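You operate a simulated robot arm through the tools that you are given. There is no shell and no other tool. Be economical: measure what you need, move in short steps, check, and stop when the job is done.

You run a simulated robot arm. Do the job below in one go: nothing can be reset, and whatever is moved stays where it is left.

Task
Put things in order on the top of the dining table. At the end: the orange vase stands where the brown glass jar stood; the red round glue brush stands on top of the grey rubber pad; the green cup stands where the orange vase stood; the red oil bottle is on the white saucer; the brown glass jar stands where the red oil bottle stood; whatever was shut is shut again. Leave all else as you found it, and nothing knocked over.

The check looks at the end state, three seconds after you hand in, the way a careful person would. Anything else that was tipped, shoved, dropped, spilled or broken makes it a failure.

Robot
A 7-joint arm with a two-finger parallel gripper, fixed in place. Base frame: the origin is at the foot of the arm, x ahead of it, y to its left, z up; the work surface is at about z = 0. Readings come in mm, rad, newtons and seconds.
With the tool pointing down near the work surface it reaches from about 240 to 620 mm from the base axis. Its first joint turns from -1.152 to 1.152 rad. Payload 2.6 kg.
The tool frame sits at the grasp point between the pads (the TCP): z along the fingers, y along the line on which they close. The tips reach 30 mm beyond it. The gripper opens to 94 mm. The fingers are 28 mm wide and 10 mm thick; the gripper's body (50 by 96 mm) begins 55 mm behind the TCP.
Orientation is told as [roll, pitch, yaw] about the base's x, y, z axes, in that order, counted from this pose: with the fingers straight down and closing along the base's y, the tool's x points along the base's -x, its y along +y and its z along -z.

Tools
- The arm moves only by the tool move_arm. Its arguments are lists of equal length, an entry for each row: "linear": the shift along the base's x, y, z in mm, a list of three; "rotation": the turn, a rotation vector about the base's x, y, z in rad, a list of three; "gripper": the gripper command, from -1 (shut) to 1 (fully open), values between in proportion. In form: {"linear": [[dx, dy, dz], ...], "rotation": [[wx, wy, wz], ...], "gripper": [gripper, ...]}. A call has 1 to 10 rows; each row is the pose to reach, as a shift and turn from the pose commanded when the call began. A row lasts 0.2 s, in which the tool goes at most 50 mm and 0.15 rad; a call with a longer step from one row to the next is refused whole, and so is a gripper value outside its range. Where a pose cannot be reached the arm comes as near as it can. A force on the tool above 40 N (or 10 N above the force at the start of the call, whichever is more), or a blocked arm, ends the call early, and 0.2 s more pass. Each finger travels about 72 mm/s and halts on what it meets, pressing with about 28 N; the grip force reading is that of the motor and also rises with nothing between the fingers. The clock runs only during rows and for 0.2 s after the last one: add rows that repeat a pose to give the fingers time. It gives the time, the measured TCP pose, the force on the tool (base axes), the opening and the grip force at its end, in the units of the frame above (readings bear some noise), and new pictures: "pictures" is both (left out), scene, wrist or none.
- Cameras (640 x 400 px; columns grow to the right, rows downward): "scene" is fixed at [24.8, 421, 572.5]; the picture's right is [-0.87, -0.48, 0.00], its down [-0.23, 0.42, -0.88] and it looks along [0.42, -0.77, -0.48] (base axes); focal length 311 px, centre (320, 200). "wrist" rides on the gripper at [76, 14, -103] in the tool frame; the picture's right is [-0.18, 0.98, 0.00], its down [-0.75, -0.14, -0.64] and it looks along [-0.63, -0.12, 0.77] (tool axes); focal length 243 px, centre (320, 200). There is no depth. A picture from a camera that has moved, and an enlarged one, comes with that camera's place and axes in the base frame and with its lens.
- inspect(camera, box): a new picture of the part [left, top, right, bottom] of that camera's present view, enlarged. It takes no simulated time.
- close_job(): hands the job in; it is judged then, once.

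Go step by step. Nothing tells you positions but the pictures and the camera data: compare them with the known pose of the tool, close in by small moves and look again before you grip or let go. The budget is 120 turns and 200 pictures, counting those below and the enlarged ones. Unless the task says otherwise, let go and move clear before handing in, and close with one line.

The tools are called after "Request:" by a JSON object that holds its "method" and its "body". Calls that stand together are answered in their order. move_arm: Moves the arm, as the interface text tells. Its arguments: {"type":"object","properties":{"linear":{"type":"array"},"rotation":{"type":"array"},"gripper":{"type":"array"},"pictures":{"type":"string","enum":["both","scene","wrist","none"]}},"required":["linear","rotation","gripper"]} The other tools are called the same way: inspect (camera, box) takes an enlarged picture of a part of a camera's view; close_job () hands the job in.

At the start:

```text
t: 0.0
tool_pos: [423.0, -62.8, 335.6]
orientation: [0.001, 0.001, -0.001]
wrist_force: [-0.2, -0.5, -0.2]
opening: 94.2
gripper_force: 0.0
```

scene: 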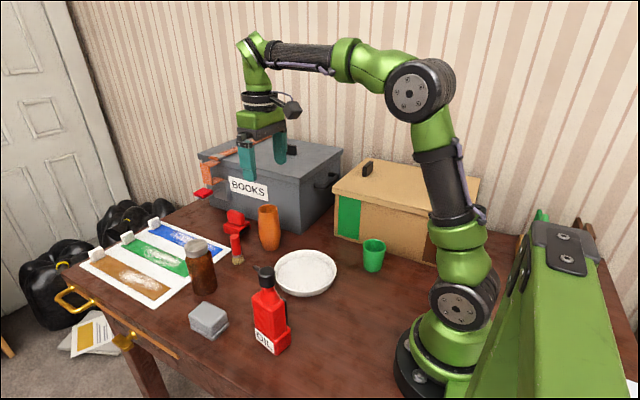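
wrist: 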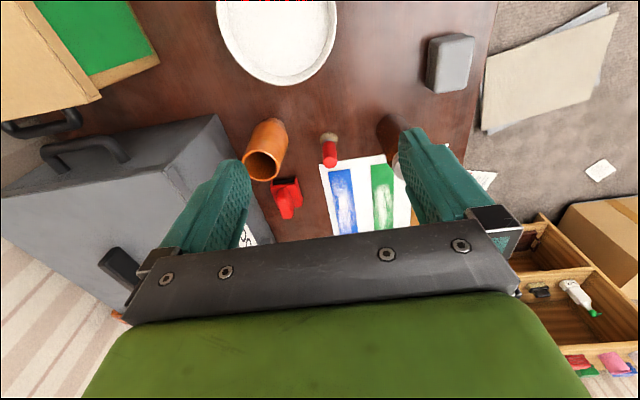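

I see all the named objects standing on the table. I'll enlarge the views to measure their bases and heights.

Request:
{"method": "inspect", "body": {"camera": "scene", "box": [170, 180, 330, 280]}}

Request:
{"method": "inspect", "body": {"camera": "scene", "box": [170, 260, 330, 360]}}

Request:
{"method": "inspect", "body": {"camera": "scene", "box": [300, 190, 460, 290]}}

Request:
{"method": "inspect", "body": {"camera": "wrist", "box": [200, 0, 520, 200]}}

```text
4.00 times, centred on (250, 230) of scene
camera zoom: at [24.8, 421.0, 572.5], right [-0.87, -0.48, 0.0], down [-0.23, 0.42, -0.88], along [0.42, -0.77, -0.48], focal length 1244 px, centre (600, 80)
```

zoom: 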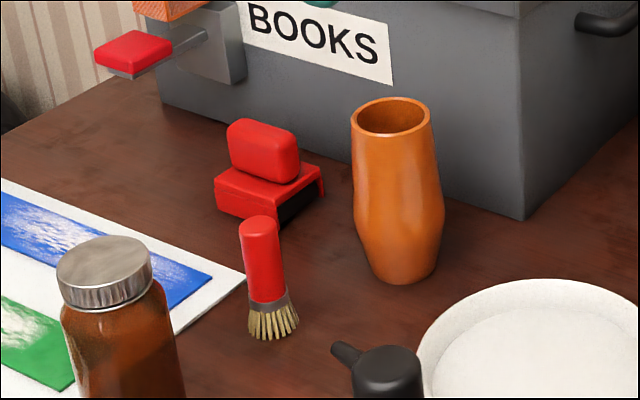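

```text
4.00 times, centred on (250, 310) of scene
camera zoom: at [24.8, 421.0, 572.5], right [-0.87, -0.48, 0.0], down [-0.23, 0.42, -0.88], along [0.42, -0.77, -0.48], focal length 1244 px, centre (600, -240)
```

zoom: 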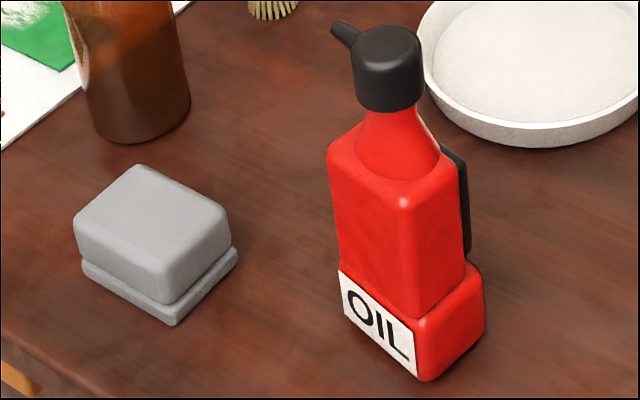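

```text
4.00 times, centred on (380, 240) of scene
camera zoom: at [24.8, 421.0, 572.5], right [-0.87, -0.48, 0.0], down [-0.23, 0.42, -0.88], along [0.42, -0.77, -0.48], focal length 1244 px, centre (80, 40)
```

zoom: 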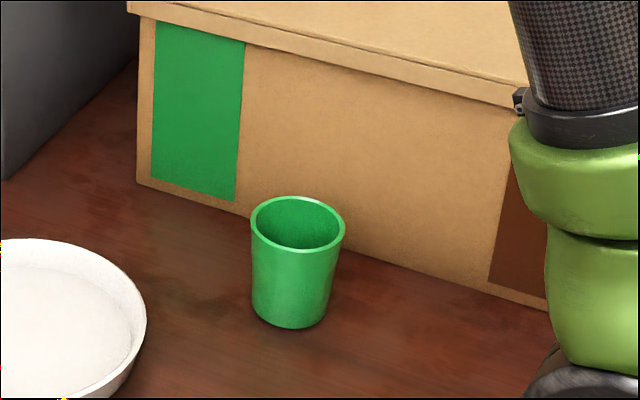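

```text
2.00 times, centred on (360, 100) of wrist
camera zoom: at [346.3, -47.9, 437.6], right [0.18, 0.98, 0.0], down [0.75, -0.14, 0.64], along [0.63, -0.12, -0.77], focal length 485 px, centre (240, 400)
```

zoom: 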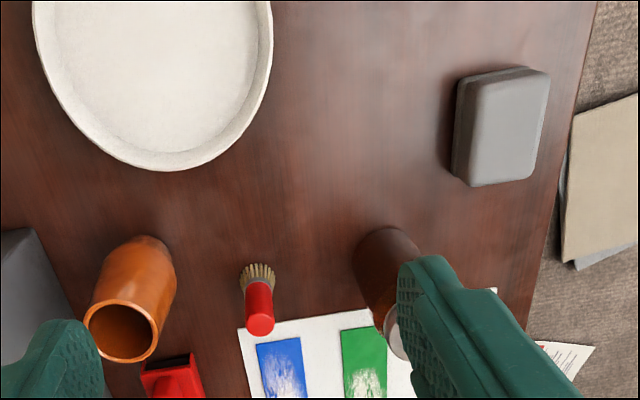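

The bottle is about at (316, 88) with its long side turned roughly -0.2 rad, and it stands about 190 mm tall. I'll move above it and look.

Request:
{"method": "move_arm", "body": {"linear": [[-22, 30, 0], [-44, 60, 0], [-66, 90, 0], [-88, 120, 0], [-107, 151, 0], [-107, 151, 0]], "rotation": [[0, 0, -0.05], [0, 0, -0.1], [0, 0, -0.15], [0, 0, -0.2], [0, 0, -0.21], [0, 0, -0.21]], "gripper": [1, 1, 1, 1, 1, 1]}}

```text
t: 1.4
tool_pos: [315.9, 88.8, 336.7]
orientation: [-0.002, -0.001, -0.211]
wrist_force: [0.4, 0.8, -0.2]
opening: 94.0
gripper_force: 0.1
camera wrist: at [243.5, 117.9, 437.5], right [0.39, 0.92, 0.0], down [0.71, -0.3, 0.64], along [0.59, -0.25, -0.77], focal length 243 px, centre (320, 200)
```

scene: 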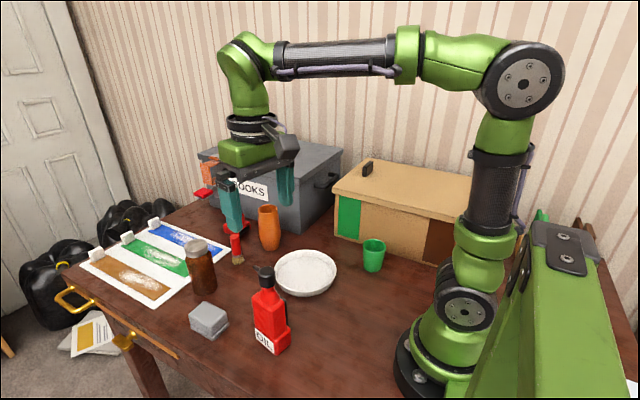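
wrist: 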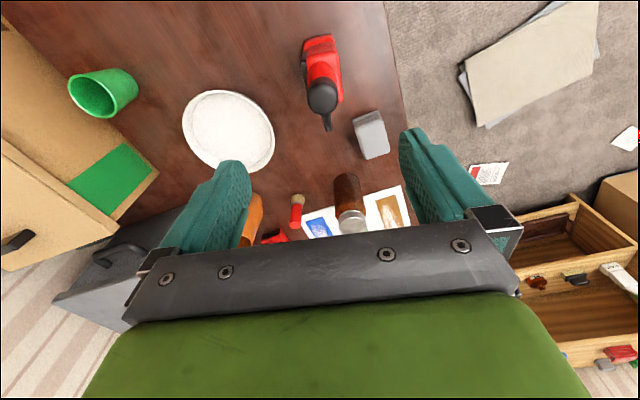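

The bottle is in view ahead of the fingers. I'll enlarge it to measure its position and its turn.

Request:
{"method": "inspect", "body": {"camera": "wrist", "box": [240, 10, 400, 160]}}

Request:
{"method": "inspect", "body": {"camera": "wrist", "box": [160, 70, 320, 190]}}

```text
2.67 times, centred on (320, 85) of wrist
camera zoom: at [243.5, 117.9, 437.5], right [0.39, 0.92, 0.0], down [0.71, -0.3, 0.64], along [0.59, -0.25, -0.77], focal length 647 px, centre (320, 507)
```

zoom: 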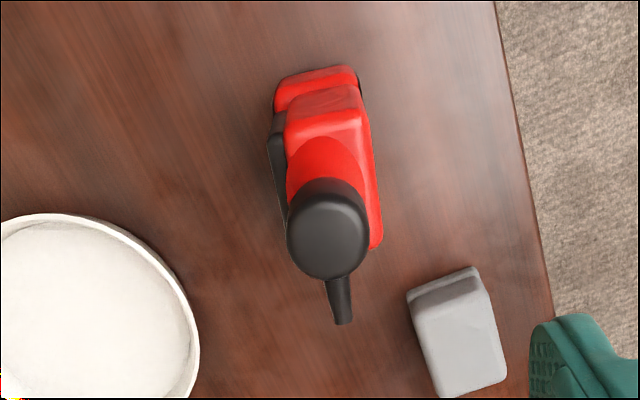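

```text
3.33 times, centred on (240, 130) of wrist
camera zoom: at [243.5, 117.9, 437.5], right [0.39, 0.92, 0.0], down [0.71, -0.3, 0.64], along [0.59, -0.25, -0.77], focal length 809 px, centre (587, 433)
```

zoom: 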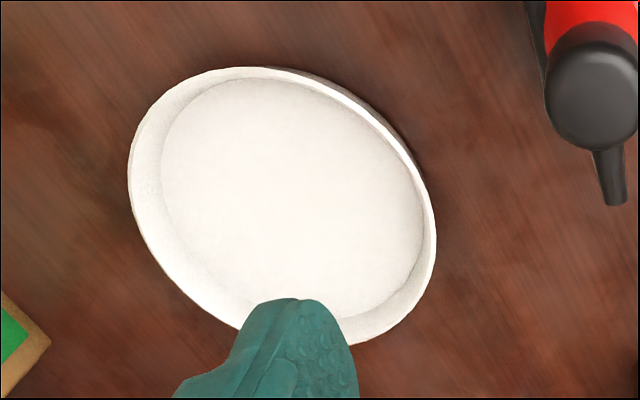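

The cap is centred near (313, 91), and a handle sits on the -y face. I'll grip the cap at about z = 180, leaving the tapered neck clear.

Request:
{"method": "move_arm", "body": {"linear": [[-2, 2, -40], [-2.5, 2, -80], [-2.5, 2, -120], [-2.5, 2, -140], [-2.5, 2, -140]], "rotation": [[0, 0, 0], [0, 0, 0], [0, 0, 0], [0, 0, 0], [0, 0, 0]], "gripper": [1, 1, 1, 1, 1]}}

Request:
{"method": "inspect", "body": {"camera": "scene", "box": [190, 230, 350, 360]}}

```text
t: 2.6
tool_pos: [311.9, 90.6, 194.9]
orientation: [0.0, 0.001, -0.21]
wrist_force: [0.5, -0.4, 0.3]
opening: 94.0
gripper_force: 0.1
camera wrist: at [241.0, 120.4, 296.9], right [0.39, 0.92, 0.0], down [0.71, -0.3, 0.64], along [0.59, -0.25, -0.77], focal length 243 px, centre (320, 200)
```

scene: 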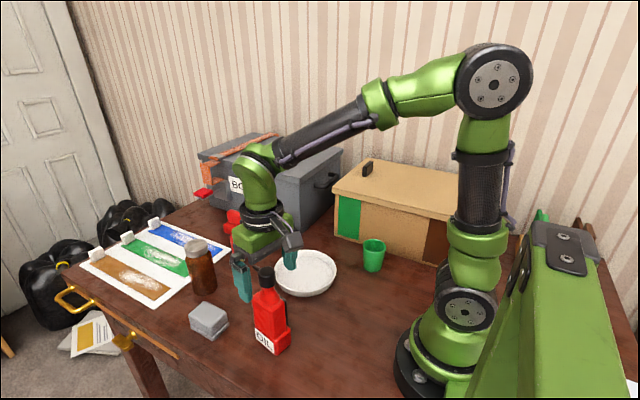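
wrist: 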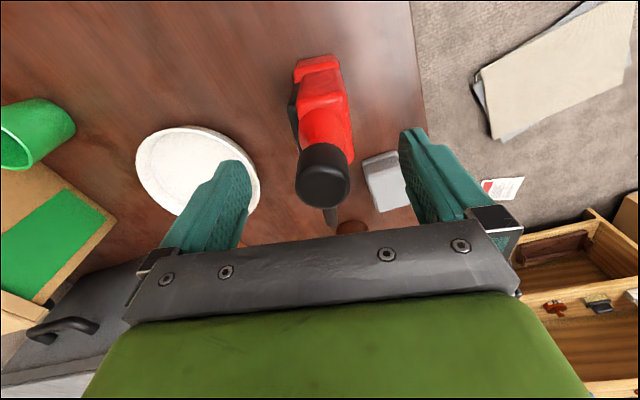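

```text
3.08 times, centred on (270, 295) of scene
camera zoom: at [24.8, 421.0, 572.5], right [-0.87, -0.48, 0.0], down [-0.23, 0.42, -0.88], along [0.42, -0.77, -0.48], focal length 957 px, centre (474, -92)
```

zoom: 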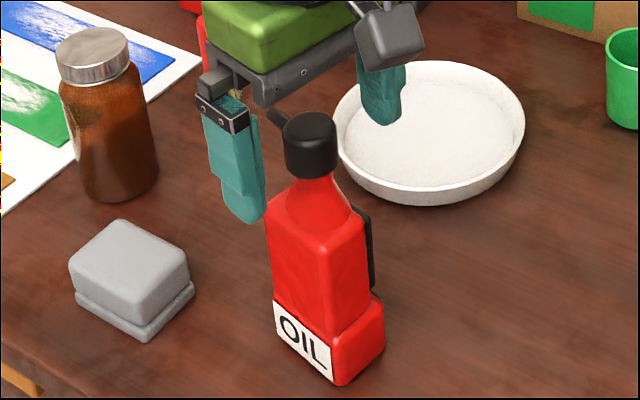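

The cap sits between the fingers within a couple of mm. I'll lower onto it and close.

Request:
{"method": "move_arm", "body": {"linear": [[-1, 1.5, -19], [-1, 1.5, -19], [-1, 1.5, -19], [-1, 1.5, -19], [-1, 1.5, -19], [-1, 1.5, -19], [-1, 1.5, -19]], "rotation": [[0, 0, 0], [0, 0, 0], [0, 0, 0], [0, 0, 0], [0, 0, 0], [0, 0, 0], [0, 0, 0]], "gripper": [1, 0.3, -0.1, -0.3, -0.5, -0.5, -0.5]}}

Request:
{"method": "inspect", "body": {"camera": "scene", "box": [190, 230, 350, 360]}}

```text
t: 4.2
tool_pos: [311.0, 92.7, 177.0]
orientation: [-0.001, 0.0, -0.21]
wrist_force: [0.0, -0.7, -0.3]
opening: 33.2
gripper_force: 28.0
camera wrist: at [239.9, 121.9, 278.8], right [0.39, 0.92, 0.0], down [0.71, -0.3, 0.64], along [0.59, -0.25, -0.77], focal length 243 px, centre (320, 200)
```

scene: 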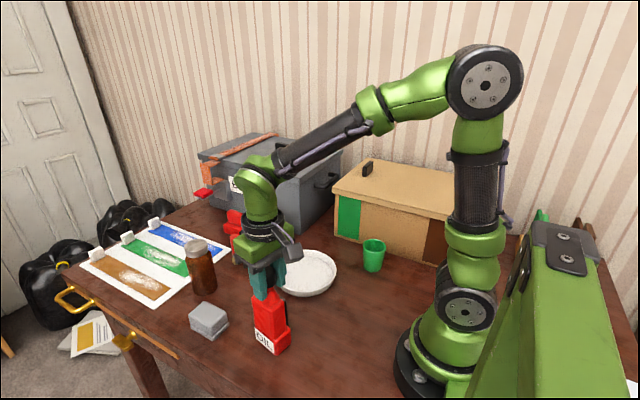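
wrist: 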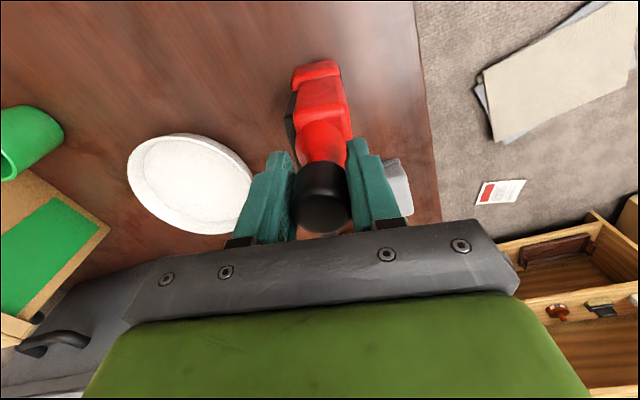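

```text
3.08 times, centred on (270, 295) of scene
camera zoom: at [24.8, 421.0, 572.5], right [-0.87, -0.48, 0.0], down [-0.23, 0.42, -0.88], along [0.42, -0.77, -0.48], focal length 957 px, centre (474, -92)
```

zoom: 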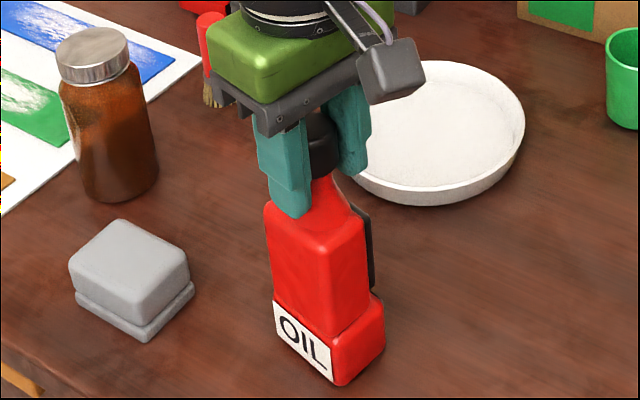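

The cap is gripped (33 mm). I'll lift gently and carry it over to the saucer, centred near (354, -109).

Request:
{"method": "move_arm", "body": {"linear": [[0, 0, 15], [0, 0, 35], [0, 0, 55], [4, -20, 55], [11, -50, 55], [19, -88, 55], [27, -126, 55], [35, -164, 55], [40, -190, 55], [43, -201, 55]], "rotation": [[0, 0, 0], [0, 0, 0], [0, 0, 0], [0, 0, 0], [0, 0, 0], [0, 0, 0], [0, 0, 0], [0, 0, 0], [0, 0, 0], [0, 0, 0]], "gripper": [-0.7, -0.7, -0.7, -0.7, -0.7, -0.7, -0.7, -0.7, -0.7, -0.7]}}

Request:
{"method": "inspect", "body": {"camera": "scene", "box": [230, 190, 390, 320]}}

```text
t: 6.4
tool_pos: [354.5, -109.1, 231.3]
orientation: [-0.002, 0.0, -0.21]
wrist_force: [0.0, 0.6, -2.6]
opening: 33.5
gripper_force: 28.0
camera wrist: at [282.7, -80.1, 333.7], right [0.39, 0.92, 0.0], down [0.71, -0.3, 0.64], along [0.59, -0.25, -0.77], focal length 243 px, centre (320, 200)
```

scene: 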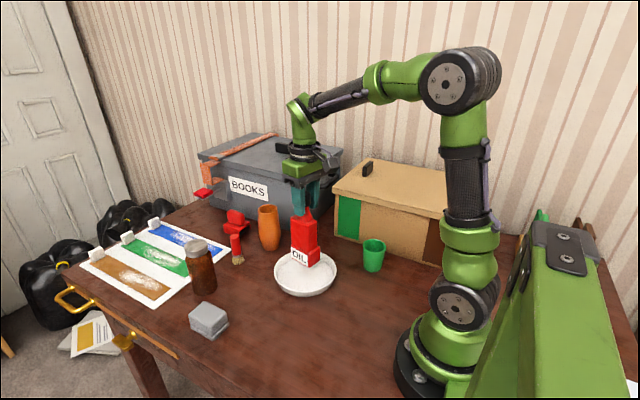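
wrist: 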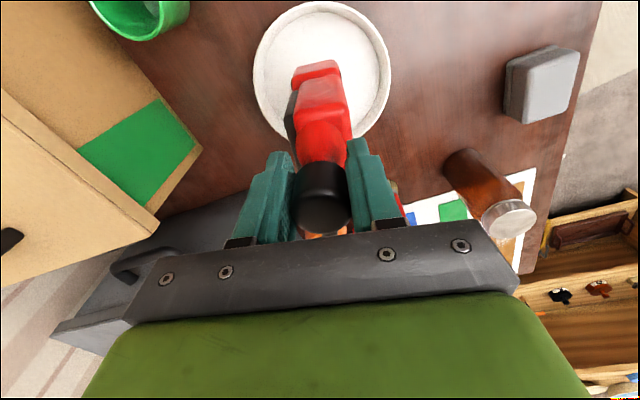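

```text
3.08 times, centred on (310, 255) of scene
camera zoom: at [24.8, 421.0, 572.5], right [-0.87, -0.48, 0.0], down [-0.23, 0.42, -0.88], along [0.42, -0.77, -0.48], focal length 957 px, centre (351, 31)
```

zoom: 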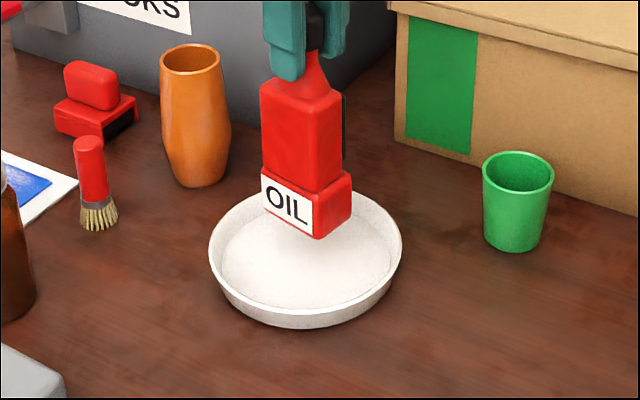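

The bottle is centred over the saucer. I'll lower it slowly until the force shows contact.

Request:
{"method": "move_arm", "body": {"linear": [[0, 0, -20], [0, 0, -35], [0, 0, -42], [0, 0, -45], [0, 0, -47], [0, 0, -48]], "rotation": [[0, 0, 0], [0, 0, 0], [0, 0, 0], [0, 0, 0], [0, 0, 0], [0, 0, 0]], "gripper": [-0.7, -0.7, -0.7, -0.7, -0.7, -0.7], "pictures": "scene"}}

```text
t: 7.8
tool_pos: [354.7, -108.5, 184.3]
orientation: [0.001, 0.0, -0.21]
wrist_force: [-0.5, 0.6, -2.2]
opening: 33.5
gripper_force: 27.9
```

scene: 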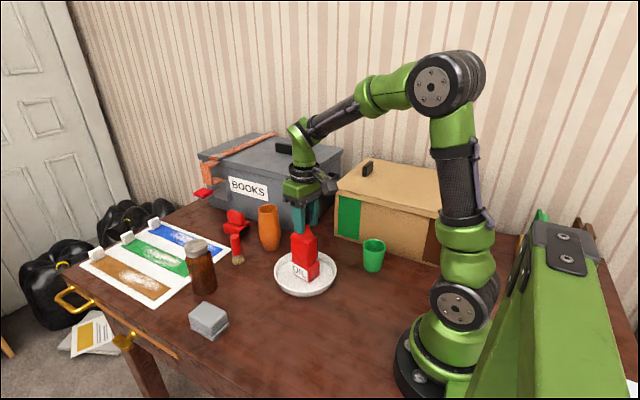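

No contact yet, so I'll continue down in 1 mm steps.

Request:
{"method": "move_arm", "body": {"linear": [[0, 0, -1], [0, 0, -2], [0, 0, -3]], "rotation": [[0, 0, 0], [0, 0, 0], [0, 0, 0]], "gripper": [-0.7, -0.7, -0.7], "pictures": "none"}}

Request:
{"method": "inspect", "body": {"camera": "scene", "box": [250, 210, 350, 310]}}

```text
t: 8.6
tool_pos: [355.8, -107.4, 183.9]
orientation: [0.001, -0.007, -0.211]
wrist_force: [-1.9, 1.0, 21.2]
opening: 33.3
gripper_force: 27.7
```

```text
4.00 times, centred on (300, 260) of scene
camera zoom: at [24.7, 421.1, 572.5], right [-0.87, -0.48, 0.0], down [-0.23, 0.42, -0.88], along [0.43, -0.77, -0.48], focal length 1244 px, centre (400, -40)
```

zoom: 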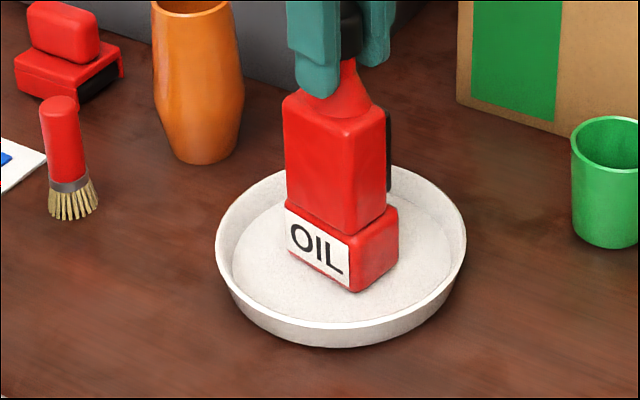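

The bottle rests on the saucer floor. I'll ease off, open, and rise clear.

Request:
{"method": "move_arm", "body": {"linear": [[0, 0, 2], [0, 0, 2], [0, 0, 2], [0, 0, 2], [0, 0, 2], [0, 0, 40], [0, 0, 80], [0, 0, 100]], "rotation": [[0, 0, 0], [0, 0, 0], [0, 0, 0], [0, 0, 0], [0, 0, 0], [0, 0, 0], [0, 0, 0], [0, 0, 0]], "gripper": [-0.7, 0, 0.5, 1, 1, 1, 1, 1]}}

Request:
{"method": "inspect", "body": {"camera": "wrist", "box": [340, 60, 580, 240]}}

```text
t: 10.4
tool_pos: [356.5, -107.2, 279.8]
orientation: [-0.002, 0.0, -0.213]
wrist_force: [-0.1, 0.5, -0.6]
opening: 94.0
gripper_force: 0.0
camera wrist: at [284.6, -79.2, 381.4], right [0.39, 0.92, 0.0], down [0.71, -0.3, 0.64], along [0.59, -0.25, -0.77], focal length 243 px, centre (320, 200)
```

scene: 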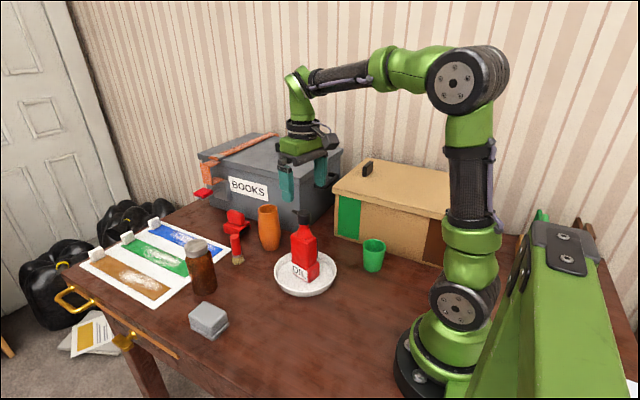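
wrist: 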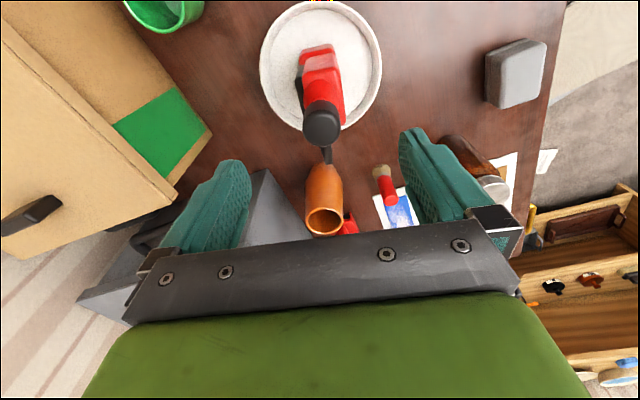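

```text
2.22 times, centred on (460, 150) of wrist
camera zoom: at [284.6, -79.2, 381.4], right [0.39, 0.92, 0.0], down [0.71, -0.3, 0.64], along [0.59, -0.25, -0.77], focal length 539 px, centre (9, 311)
```

zoom: 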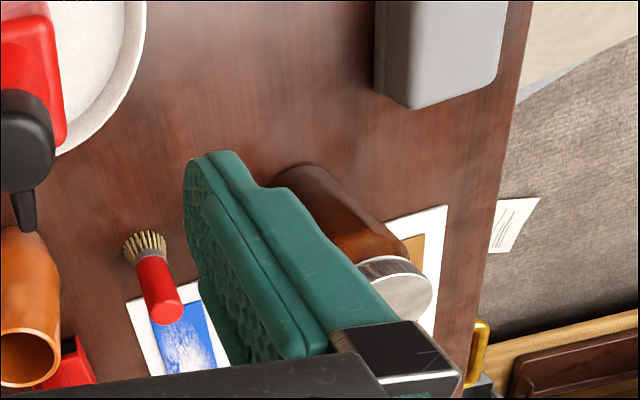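

The bottle stands on the saucer. Next comes the jar near (551, 52), so I'll move to a viewpoint short of it.

Request:
{"method": "move_arm", "body": {"linear": [[21, 27, -5], [42, 54, -10], [63, 81, -15], [84, 108, -20], [105, 135, -25], [124, 159, -30], [124, 159, -30]], "rotation": [[0, 0, 0.05], [0, 0, 0.1], [0, 0, 0.15], [0, 0, 0.21], [0, 0, 0.21], [0, 0, 0.21], [0, 0, 0.21]], "gripper": [1, 1, 1, 1, 1, 1, 1], "pictures": "wrist"}}

Request:
{"method": "inspect", "body": {"camera": "wrist", "box": [240, 60, 400, 200]}}

```text
t: 12.0
tool_pos: [480.3, 51.4, 252.1]
orientation: [0.0, 0.0, 0.0]
wrist_force: [-0.1, 0.2, 0.6]
opening: 93.9
gripper_force: 0.0
camera wrist: at [404.7, 65.0, 353.9], right [0.19, 0.98, 0.0], down [0.75, -0.14, 0.64], along [0.63, -0.12, -0.77], focal length 243 px, centre (320, 200)
```

wrist: 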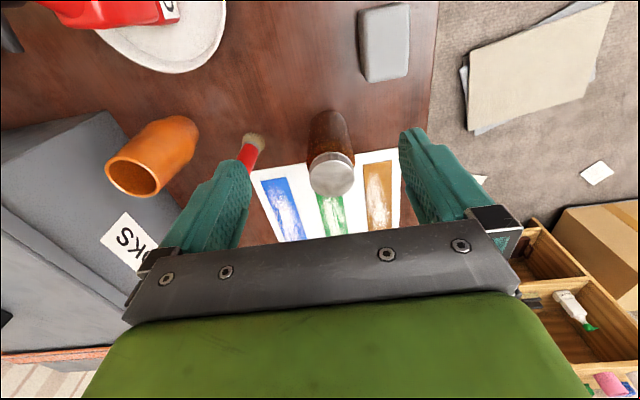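

```text
2.86 times, centred on (320, 130) of wrist
camera zoom: at [404.7, 65.0, 353.9], right [0.19, 0.98, 0.0], down [0.75, -0.14, 0.64], along [0.63, -0.12, -0.77], focal length 693 px, centre (320, 400)
```

zoom: 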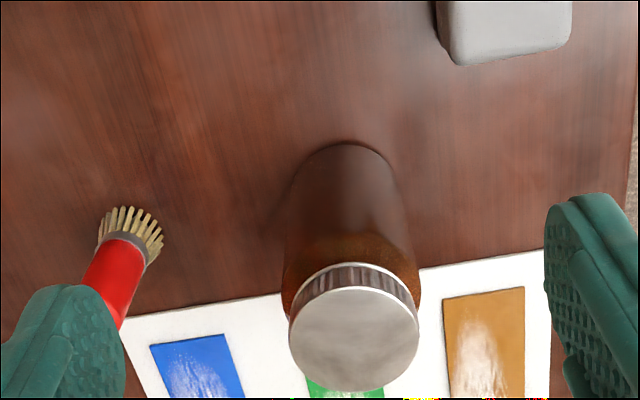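

The jar axis is near (557, 50). I'll move over it and lower, keeping the palm above the lid.

Request:
{"method": "move_arm", "body": {"linear": [[38, -0.5, 0], [77, -1, 0], [77, -1, -40], [77, -1, -80], [77, -1, -110], [77, -1, -130], [77, -1, -130]], "rotation": [[0, 0, 0], [0, 0, 0], [0, 0, 0], [0, 0, 0], [0, 0, 0], [0, 0, 0], [0, 0, 0]], "gripper": [1, 1, 1, 1, 1, 1, 1]}}

Request:
{"method": "inspect", "body": {"camera": "scene", "box": [130, 200, 290, 310]}}

```text
t: 13.6
tool_pos: [555.0, 49.9, 120.3]
orientation: [-0.002, 0.001, -0.002]
wrist_force: [0.8, 0.1, -0.2]
opening: 94.1
gripper_force: 0.0
camera wrist: at [479.9, 63.4, 222.1], right [0.19, 0.98, 0.0], down [0.75, -0.14, 0.64], along [0.63, -0.12, -0.77], focal length 243 px, centre (320, 200)
```

scene: 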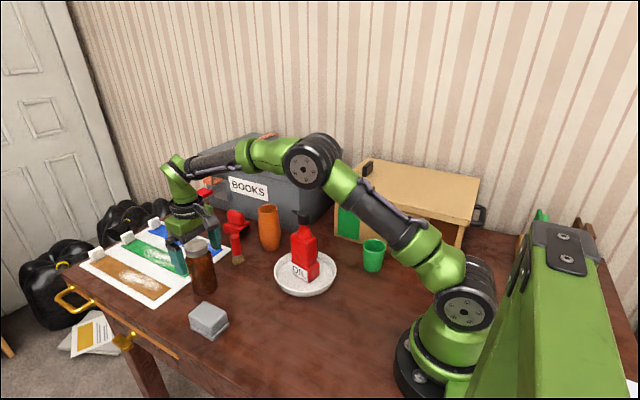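
wrist: 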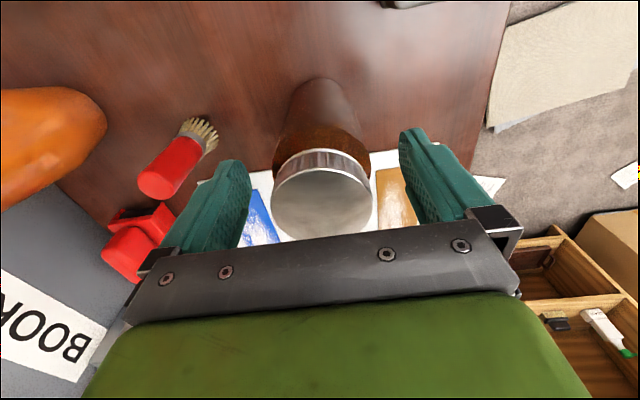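

```text
3.64 times, centred on (210, 255) of scene
camera zoom: at [24.8, 421.0, 572.5], right [-0.87, -0.48, 0.0], down [-0.23, 0.42, -0.88], along [0.42, -0.77, -0.48], focal length 1131 px, centre (720, 0)
```

zoom: 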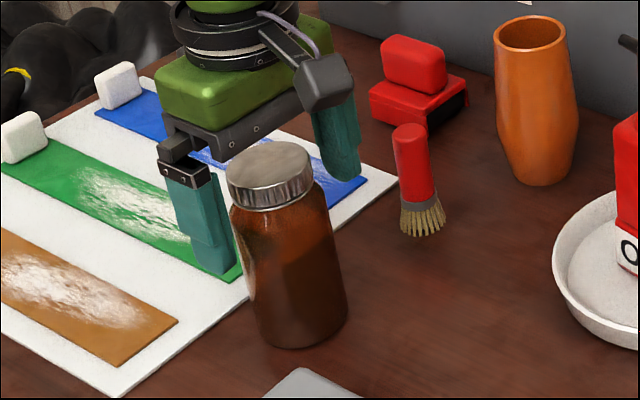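

The jar is well centred between the fingers. I'll lower 30 mm more and close on the body.

Request:
{"method": "move_arm", "body": {"linear": [[1, 0, -15], [1, 0, -30], [1, 0, -30], [1, 0, -30], [1, 0, -30], [1, 0, -30]], "rotation": [[0, 0, 0], [0, 0, 0], [0, 0, 0], [0, 0, 0], [0, 0, 0], [0, 0, 0]], "gripper": [1, 1, 0.5, 0.2, 0.1, 0.1]}}

Request:
{"method": "inspect", "body": {"camera": "scene", "box": [310, 140, 500, 280]}}

```text
t: 15.0
tool_pos: [558.0, 50.2, 90.0]
orientation: [-0.001, 0.001, -0.001]
wrist_force: [-0.1, 0.0, 0.5]
opening: 61.3
gripper_force: 27.9
camera wrist: at [481.0, 63.6, 191.8], right [0.18, 0.98, 0.0], down [0.75, -0.14, 0.64], along [0.63, -0.12, -0.77], focal length 243 px, centre (320, 200)
```

scene: 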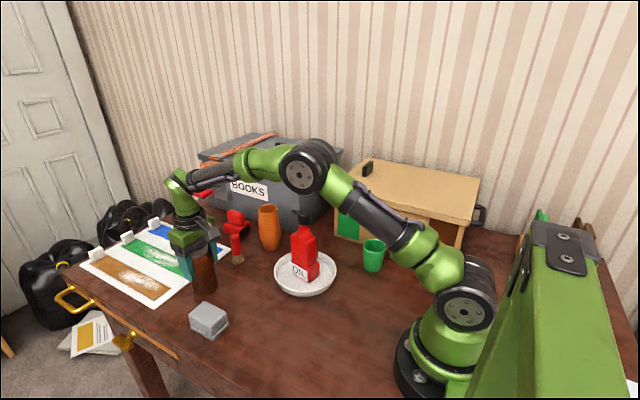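
wrist: 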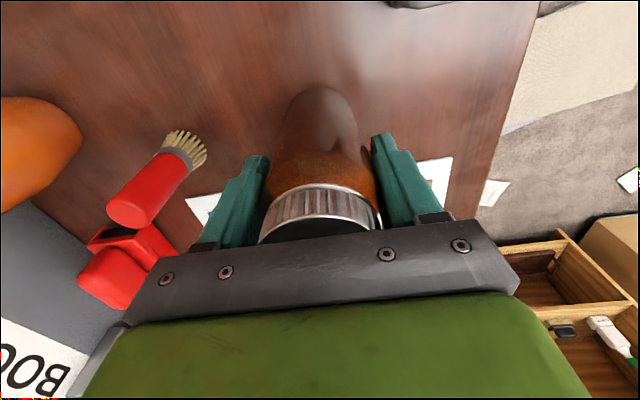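

```text
2.86 times, centred on (405, 210) of scene
camera zoom: at [24.8, 421.0, 572.5], right [-0.87, -0.48, 0.0], down [-0.23, 0.42, -0.88], along [0.42, -0.77, -0.48], focal length 889 px, centre (77, 171)
```

zoom: 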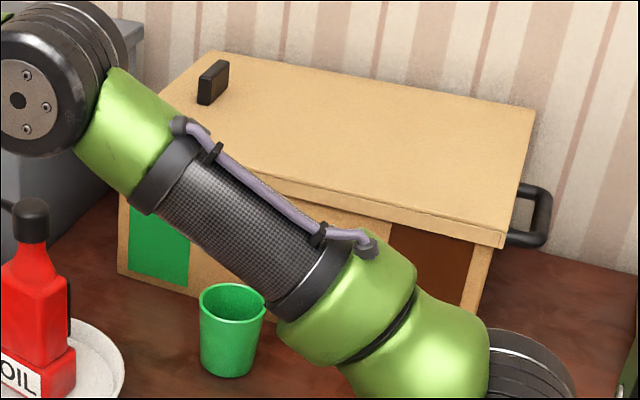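

The jar is held at 61 mm. I'll lift it and carry it to the bottle's old place, about (314, 90).

Request:
{"method": "move_arm", "body": {"linear": [[0, 0, 20], [0, 0, 45], [0, 0, 65], [-20, 0, 70], [-60, 0, 70], [-100, 0, 70], [-140, 8, 70], [-180, 20, 70], [-220, 32, 70], [-244, 40, 70]], "rotation": [[0, 0, 0], [0, 0, 0], [0, 0, 0], [0, 0, 0], [0, 0, 0], [0, 0, 0], [0, 0, 0], [0, 0, 0], [0, 0, 0], [0, 0, 0]], "gripper": [0, 0, 0, 0, 0, 0, 0, 0, 0, 0]}}

Request:
{"method": "inspect", "body": {"camera": "scene", "box": [170, 210, 370, 360]}}

```text
t: 17.2
tool_pos: [311.8, 88.1, 160.9]
orientation: [0.0, 0.0, -0.002]
wrist_force: [-0.4, 0.8, -2.7]
opening: 61.2
gripper_force: 28.2
camera wrist: at [236.3, 102.3, 262.3], right [0.18, 0.98, 0.0], down [0.75, -0.14, 0.64], along [0.63, -0.12, -0.77], focal length 243 px, centre (320, 200)
```

scene: 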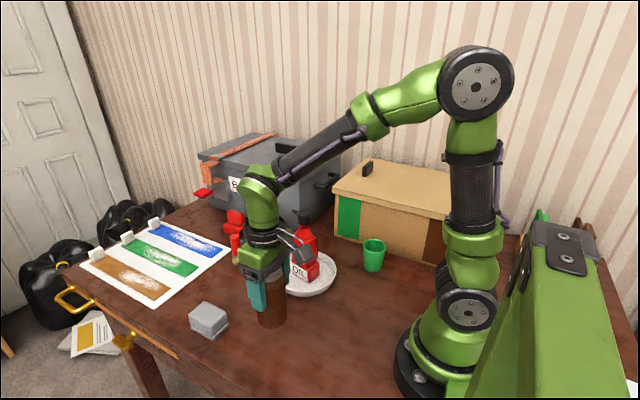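
wrist: 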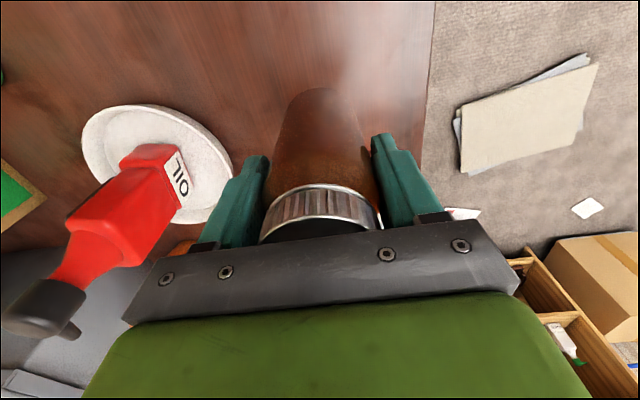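

```text
2.67 times, centred on (270, 285) of scene
camera zoom: at [24.8, 421.0, 572.5], right [-0.87, -0.48, 0.0], down [-0.23, 0.42, -0.88], along [0.42, -0.77, -0.48], focal length 829 px, centre (453, -27)
```

zoom: 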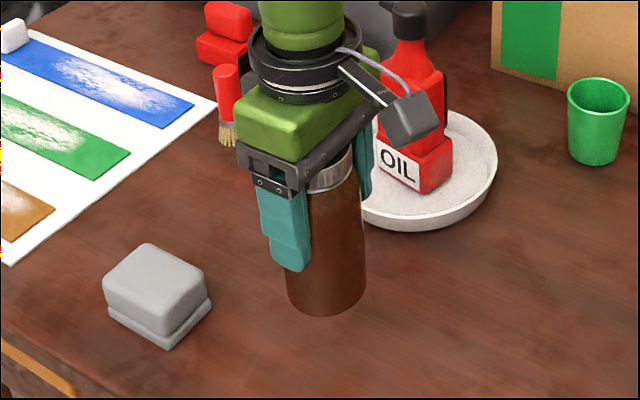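

I'll lower the jar to the table, slowing near the end.

Request:
{"method": "move_arm", "body": {"linear": [[1, 1, -30], [1, 1, -55], [1, 1, -64], [1, 1, -67], [1, 1, -69], [1, 1, -70]], "rotation": [[0, 0, 0], [0, 0, 0], [0, 0, 0], [0, 0, 0], [0, 0, 0], [0, 0, 0]], "gripper": [0, 0, 0, 0, 0, 0], "pictures": "none"}}

Request:
{"method": "inspect", "body": {"camera": "scene", "box": [170, 210, 370, 360]}}

```text
t: 18.6
tool_pos: [314.1, 91.3, 90.3]
orientation: [0.002, 0.0, -0.002]
wrist_force: [0.0, 0.4, -2.1]
opening: 61.4
gripper_force: 27.4
```

```text
2.67 times, centred on (270, 285) of scene
camera zoom: at [24.8, 421.0, 572.5], right [-0.87, -0.48, 0.0], down [-0.23, 0.42, -0.88], along [0.42, -0.77, -0.48], focal length 829 px, centre (453, -27)
```

zoom: 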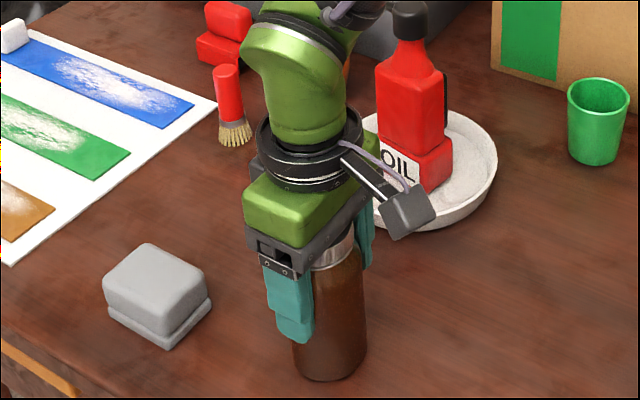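

It is hanging just at the table, about 5 mm nearer the camera than the bottle's old base. I'll shift it slightly, then set it down.

Request:
{"method": "move_arm", "body": {"linear": [[0, 0, 6], [2, -4, 6], [2, -4, 2], [2, -4, 0], [2, -4, -1], [2, -4, -2]], "rotation": [[0, 0, 0], [0, 0, 0], [0, 0, 0], [0, 0, 0], [0, 0, 0], [0, 0, 0]], "gripper": [0, 0, 0, 0, 0, 0], "pictures": "none"}}

```text
t: 20.0
tool_pos: [316.0, 87.2, 90.6]
orientation: [-0.001, -0.003, -0.001]
wrist_force: [-3.0, -2.8, 11.9]
opening: 61.5
gripper_force: 27.8
```

The jar touches the table. I'll release, rise, and head toward the vase viewpoint.

Request:
{"method": "move_arm", "body": {"linear": [[0, 0, 1], [0, 0, 1], [0, 0, 1], [0, 0, 1], [0, 0, 40], [0, 0, 90], [0, 0, 130], [0, 0, 130]], "rotation": [[0, 0, 0], [0, 0, 0], [0, 0, 0], [0, 0, 0], [0, 0, 0], [0, 0, 0], [0, 0, 0], [0, 0, 0]], "gripper": [0, 0.5, 1, 1, 1, 1, 1, 1], "pictures": "scene"}}

Request:
{"method": "inspect", "body": {"camera": "scene", "box": [170, 210, 370, 360]}}

```text
t: 21.8
tool_pos: [314.9, 83.5, 218.1]
orientation: [-0.001, 0.0, 0.0]
wrist_force: [0.3, 0.1, -0.2]
opening: 94.1
gripper_force: 0.0
```

scene: 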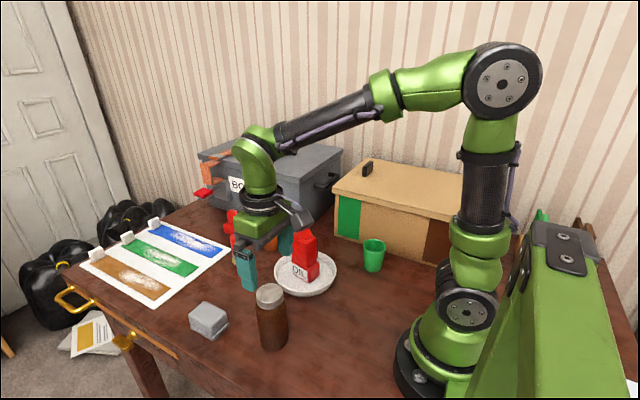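

```text
2.67 times, centred on (270, 285) of scene
camera zoom: at [24.8, 421.0, 572.5], right [-0.87, -0.48, 0.0], down [-0.23, 0.42, -0.88], along [0.42, -0.77, -0.48], focal length 829 px, centre (453, -27)
```

zoom: 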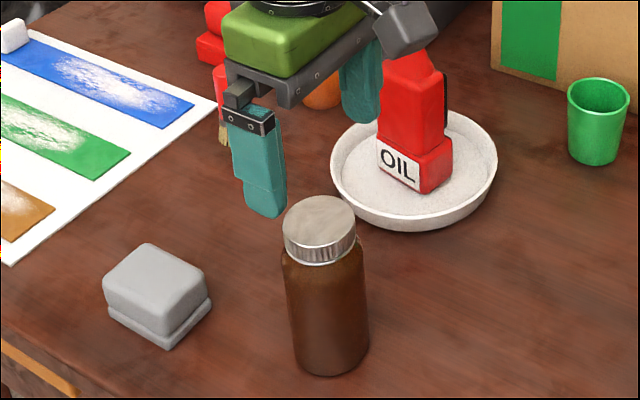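

The jar is in place. Next is the vase near (517, -170), so I'll go to a viewpoint, passing high over the bottle.

Request:
{"method": "move_arm", "body": {"linear": [[0, 0, 40], [25, -35, 50], [50, -70, 50], [75, -105, 50], [95, -140, 50], [110, -175, 50], [120, -210, 50], [130, -250, 50], [130, -250, 50]], "rotation": [[0, 0, 0], [0, 0, 0], [0, 0, 0], [0, 0, 0], [0, 0, 0], [0, 0, 0], [0, 0, 0], [0, 0, 0], [0, 0, 0]], "gripper": [1, 1, 1, 1, 1, 1, 1, 1, 1]}}

Request:
{"method": "inspect", "body": {"camera": "wrist", "box": [240, 60, 400, 200]}}

```text
t: 23.8
tool_pos: [446.3, -161.9, 270.3]
orientation: [0.0, 0.0, 0.0]
wrist_force: [0.1, 0.0, -0.7]
opening: 93.8
gripper_force: 0.1
camera wrist: at [371.2, -148.9, 371.3], right [0.18, 0.98, 0.0], down [0.75, -0.14, 0.64], along [0.63, -0.12, -0.77], focal length 243 px, centre (320, 200)
```

scene: 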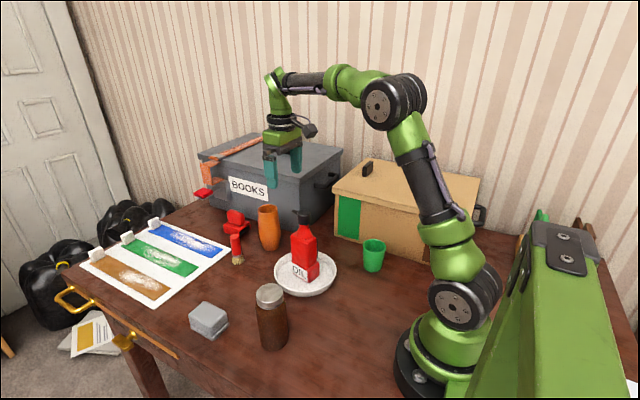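
wrist: 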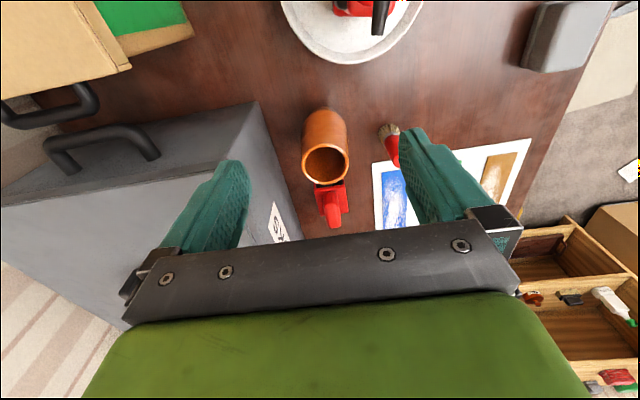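

```text
2.86 times, centred on (320, 130) of wrist
camera zoom: at [371.2, -148.9, 371.3], right [0.18, 0.98, 0.0], down [0.75, -0.14, 0.64], along [0.63, -0.12, -0.77], focal length 693 px, centre (320, 400)
```

zoom: 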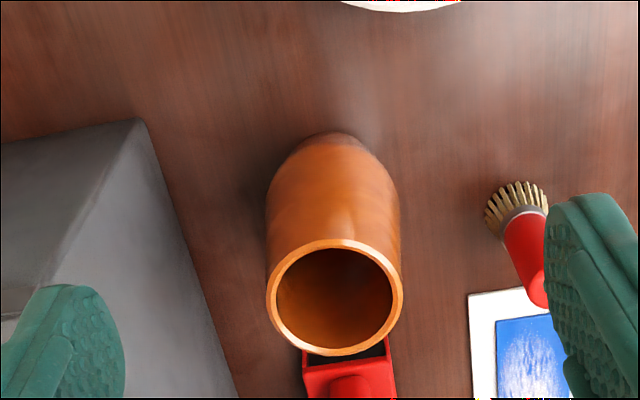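

The vase axis is near (517, -169), with its rim at about z = 131. I'll lower over it and check the centring.

Request:
{"method": "move_arm", "body": {"linear": [[36, -3, 0], [71, -7, 0], [71, -7, -40], [71, -7, -80], [71, -7, -120], [71, -7, -145], [71, -7, -145]], "rotation": [[0, 0, 0], [0, 0, 0], [0, 0, 0], [0, 0, 0], [0, 0, 0], [0, 0, 0], [0, 0, 0]], "gripper": [1, 1, 1, 1, 1, 1, 1]}}

Request:
{"method": "inspect", "body": {"camera": "scene", "box": [190, 160, 350, 270]}}

```text
t: 25.4
tool_pos: [516.5, -171.9, 122.9]
orientation: [0.0, -0.001, -0.001]
wrist_force: [-0.1, -0.2, 0.9]
opening: 94.3
gripper_force: 0.0
camera wrist: at [440.0, -157.1, 224.5], right [0.19, 0.98, 0.0], down [0.75, -0.14, 0.64], along [0.63, -0.12, -0.77], focal length 243 px, centre (320, 200)
```

scene: 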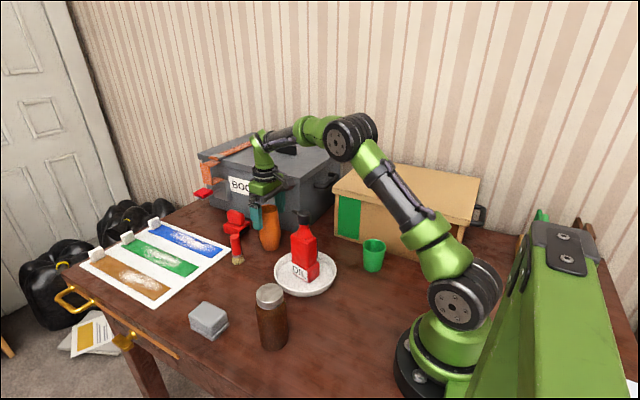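
wrist: 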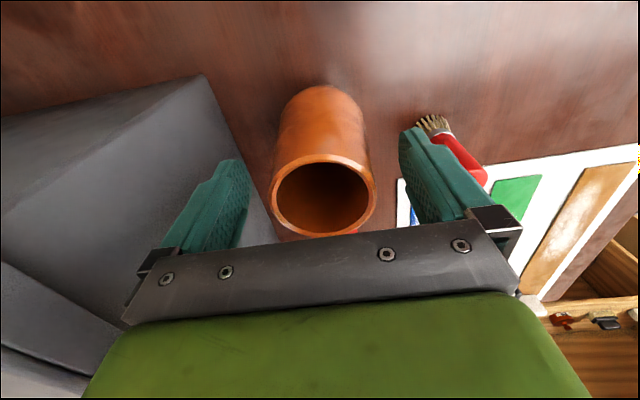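

```text
3.64 times, centred on (270, 215) of scene
camera zoom: at [24.8, 421.0, 572.5], right [-0.87, -0.48, 0.0], down [-0.23, 0.42, -0.88], along [0.42, -0.77, -0.48], focal length 1131 px, centre (502, 146)
```

zoom: 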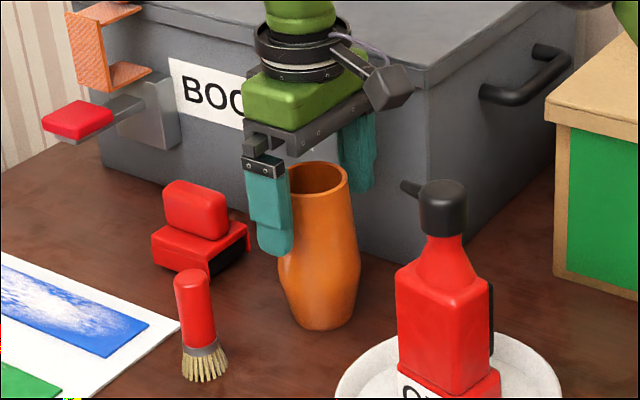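

The vase is centred. I'll lower 35 mm and close on it.

Request:
{"method": "move_arm", "body": {"linear": [[0, 2, -18], [0, 2, -35], [0, 2, -35], [0, 2, -35], [0, 2, -35], [0, 2, -35]], "rotation": [[0, 0, 0], [0, 0, 0], [0, 0, 0], [0, 0, 0], [0, 0, 0], [0, 0, 0]], "gripper": [1, 1, 0.5, 0.2, 0.1, 0.1]}}

Request:
{"method": "inspect", "body": {"camera": "scene", "box": [190, 160, 350, 270]}}

```text
t: 26.8
tool_pos: [516.4, -168.3, 87.5]
orientation: [0.001, 0.001, -0.001]
wrist_force: [0.0, -1.2, 0.3]
opening: 59.2
gripper_force: 27.9
camera wrist: at [439.9, -154.7, 190.1], right [0.18, 0.98, 0.0], down [0.75, -0.14, 0.64], along [0.63, -0.12, -0.77], focal length 243 px, centre (320, 200)
```

scene: 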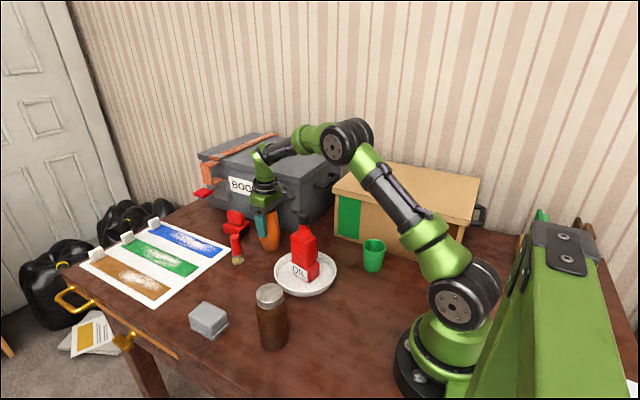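
wrist: 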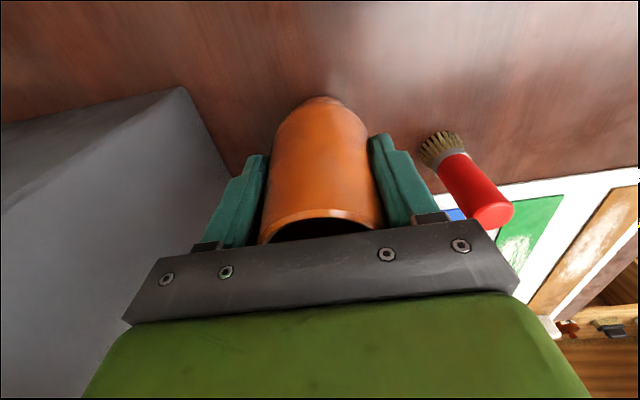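

```text
3.64 times, centred on (270, 215) of scene
camera zoom: at [24.8, 421.0, 572.5], right [-0.87, -0.48, 0.0], down [-0.23, 0.42, -0.88], along [0.42, -0.77, -0.48], focal length 1131 px, centre (502, 146)
```

zoom: 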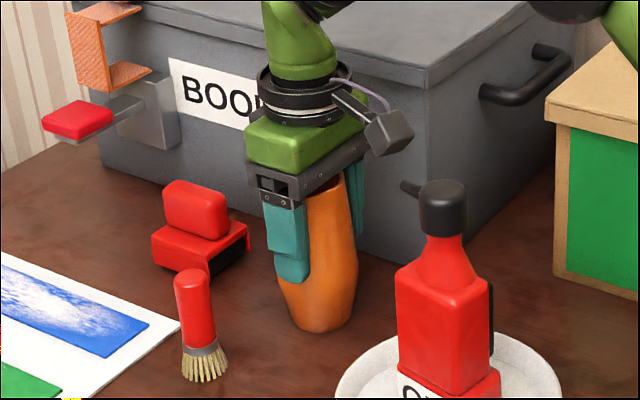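

The vase is held at 59 mm. I'll lift it high, pass inside the brush, and go to the jar's old place at (557, 50).

Request:
{"method": "move_arm", "body": {"linear": [[0, 0, 20], [0, 0, 60], [-10, 0, 100], [-20, 10, 125], [-30, 50, 125], [-30, 95, 125], [-20, 140, 125], [0, 180, 125], [25, 210, 125], [41, 218, 125]], "rotation": [[0, 0, 0], [0, 0, 0], [0, 0, 0], [0, 0, 0], [0, 0, 0], [0, 0, 0], [0, 0, 0], [0, 0, 0], [0, 0, 0], [0, 0, 0]], "gripper": [0, 0, 0, 0, 0, 0, 0, 0, 0, 0], "pictures": "scene"}}

```text
t: 29.0
tool_pos: [559.1, 51.2, 214.9]
orientation: [0.002, 0.0, -0.002]
wrist_force: [0.1, 1.0, -2.0]
opening: 59.1
gripper_force: 28.2
```

scene: 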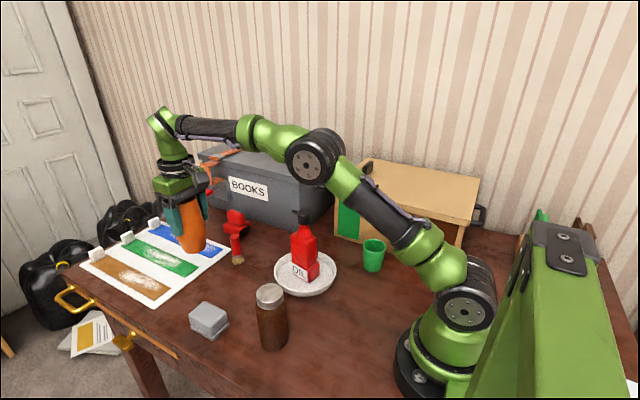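

I'll lower the vase to just above the table and check where it would land.

Request:
{"method": "move_arm", "body": {"linear": [[0, 0, -40], [0, 0, -80], [0, 0, -108], [0, 0, -116], [0, 0, -120], [0, 0, -120]], "rotation": [[0, 0, 0], [0, 0, 0], [0, 0, 0], [0, 0, 0], [0, 0, 0], [0, 0, 0]], "gripper": [0, 0, 0, 0, 0, 0], "pictures": "none"}}

Request:
{"method": "inspect", "body": {"camera": "scene", "box": [130, 210, 290, 310]}}

```text
t: 30.4
tool_pos: [557.1, 50.0, 93.8]
orientation: [0.0, 0.0, -0.001]
wrist_force: [1.1, -0.2, -1.7]
opening: 59.1
gripper_force: 28.3
```

```text
4.00 times, centred on (210, 260) of scene
camera zoom: at [24.8, 421.0, 572.5], right [-0.87, -0.48, 0.0], down [-0.23, 0.42, -0.88], along [0.42, -0.77, -0.48], focal length 1244 px, centre (760, -40)
```

zoom: 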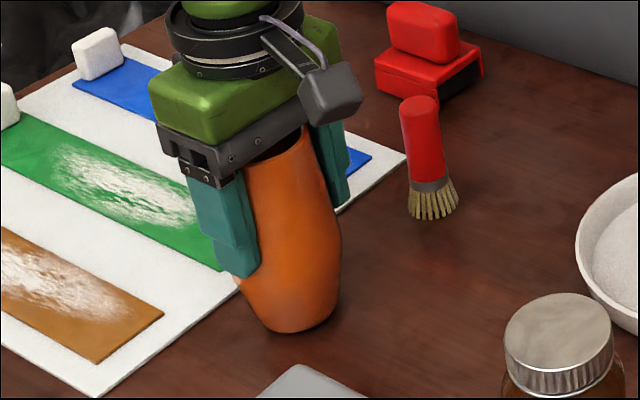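

The landing spot matches the jar's old base within 3 mm. I'll set it down.

Request:
{"method": "move_arm", "body": {"linear": [[-2, -1, -2], [-2, -1, -4], [-2, -1, -5], [-2, -1, -6], [-2, -1, -7]], "rotation": [[0, 0, 0], [0, 0, 0], [0, 0, 0], [0, 0, 0], [0, 0, 0]], "gripper": [0, 0, 0, 0, 0], "pictures": "none"}}

```text
t: 31.6
tool_pos: [556.8, 47.5, 87.8]
orientation: [0.0, -0.002, -0.001]
wrist_force: [-4.3, -0.6, 7.7]
opening: 58.7
gripper_force: 28.1
```

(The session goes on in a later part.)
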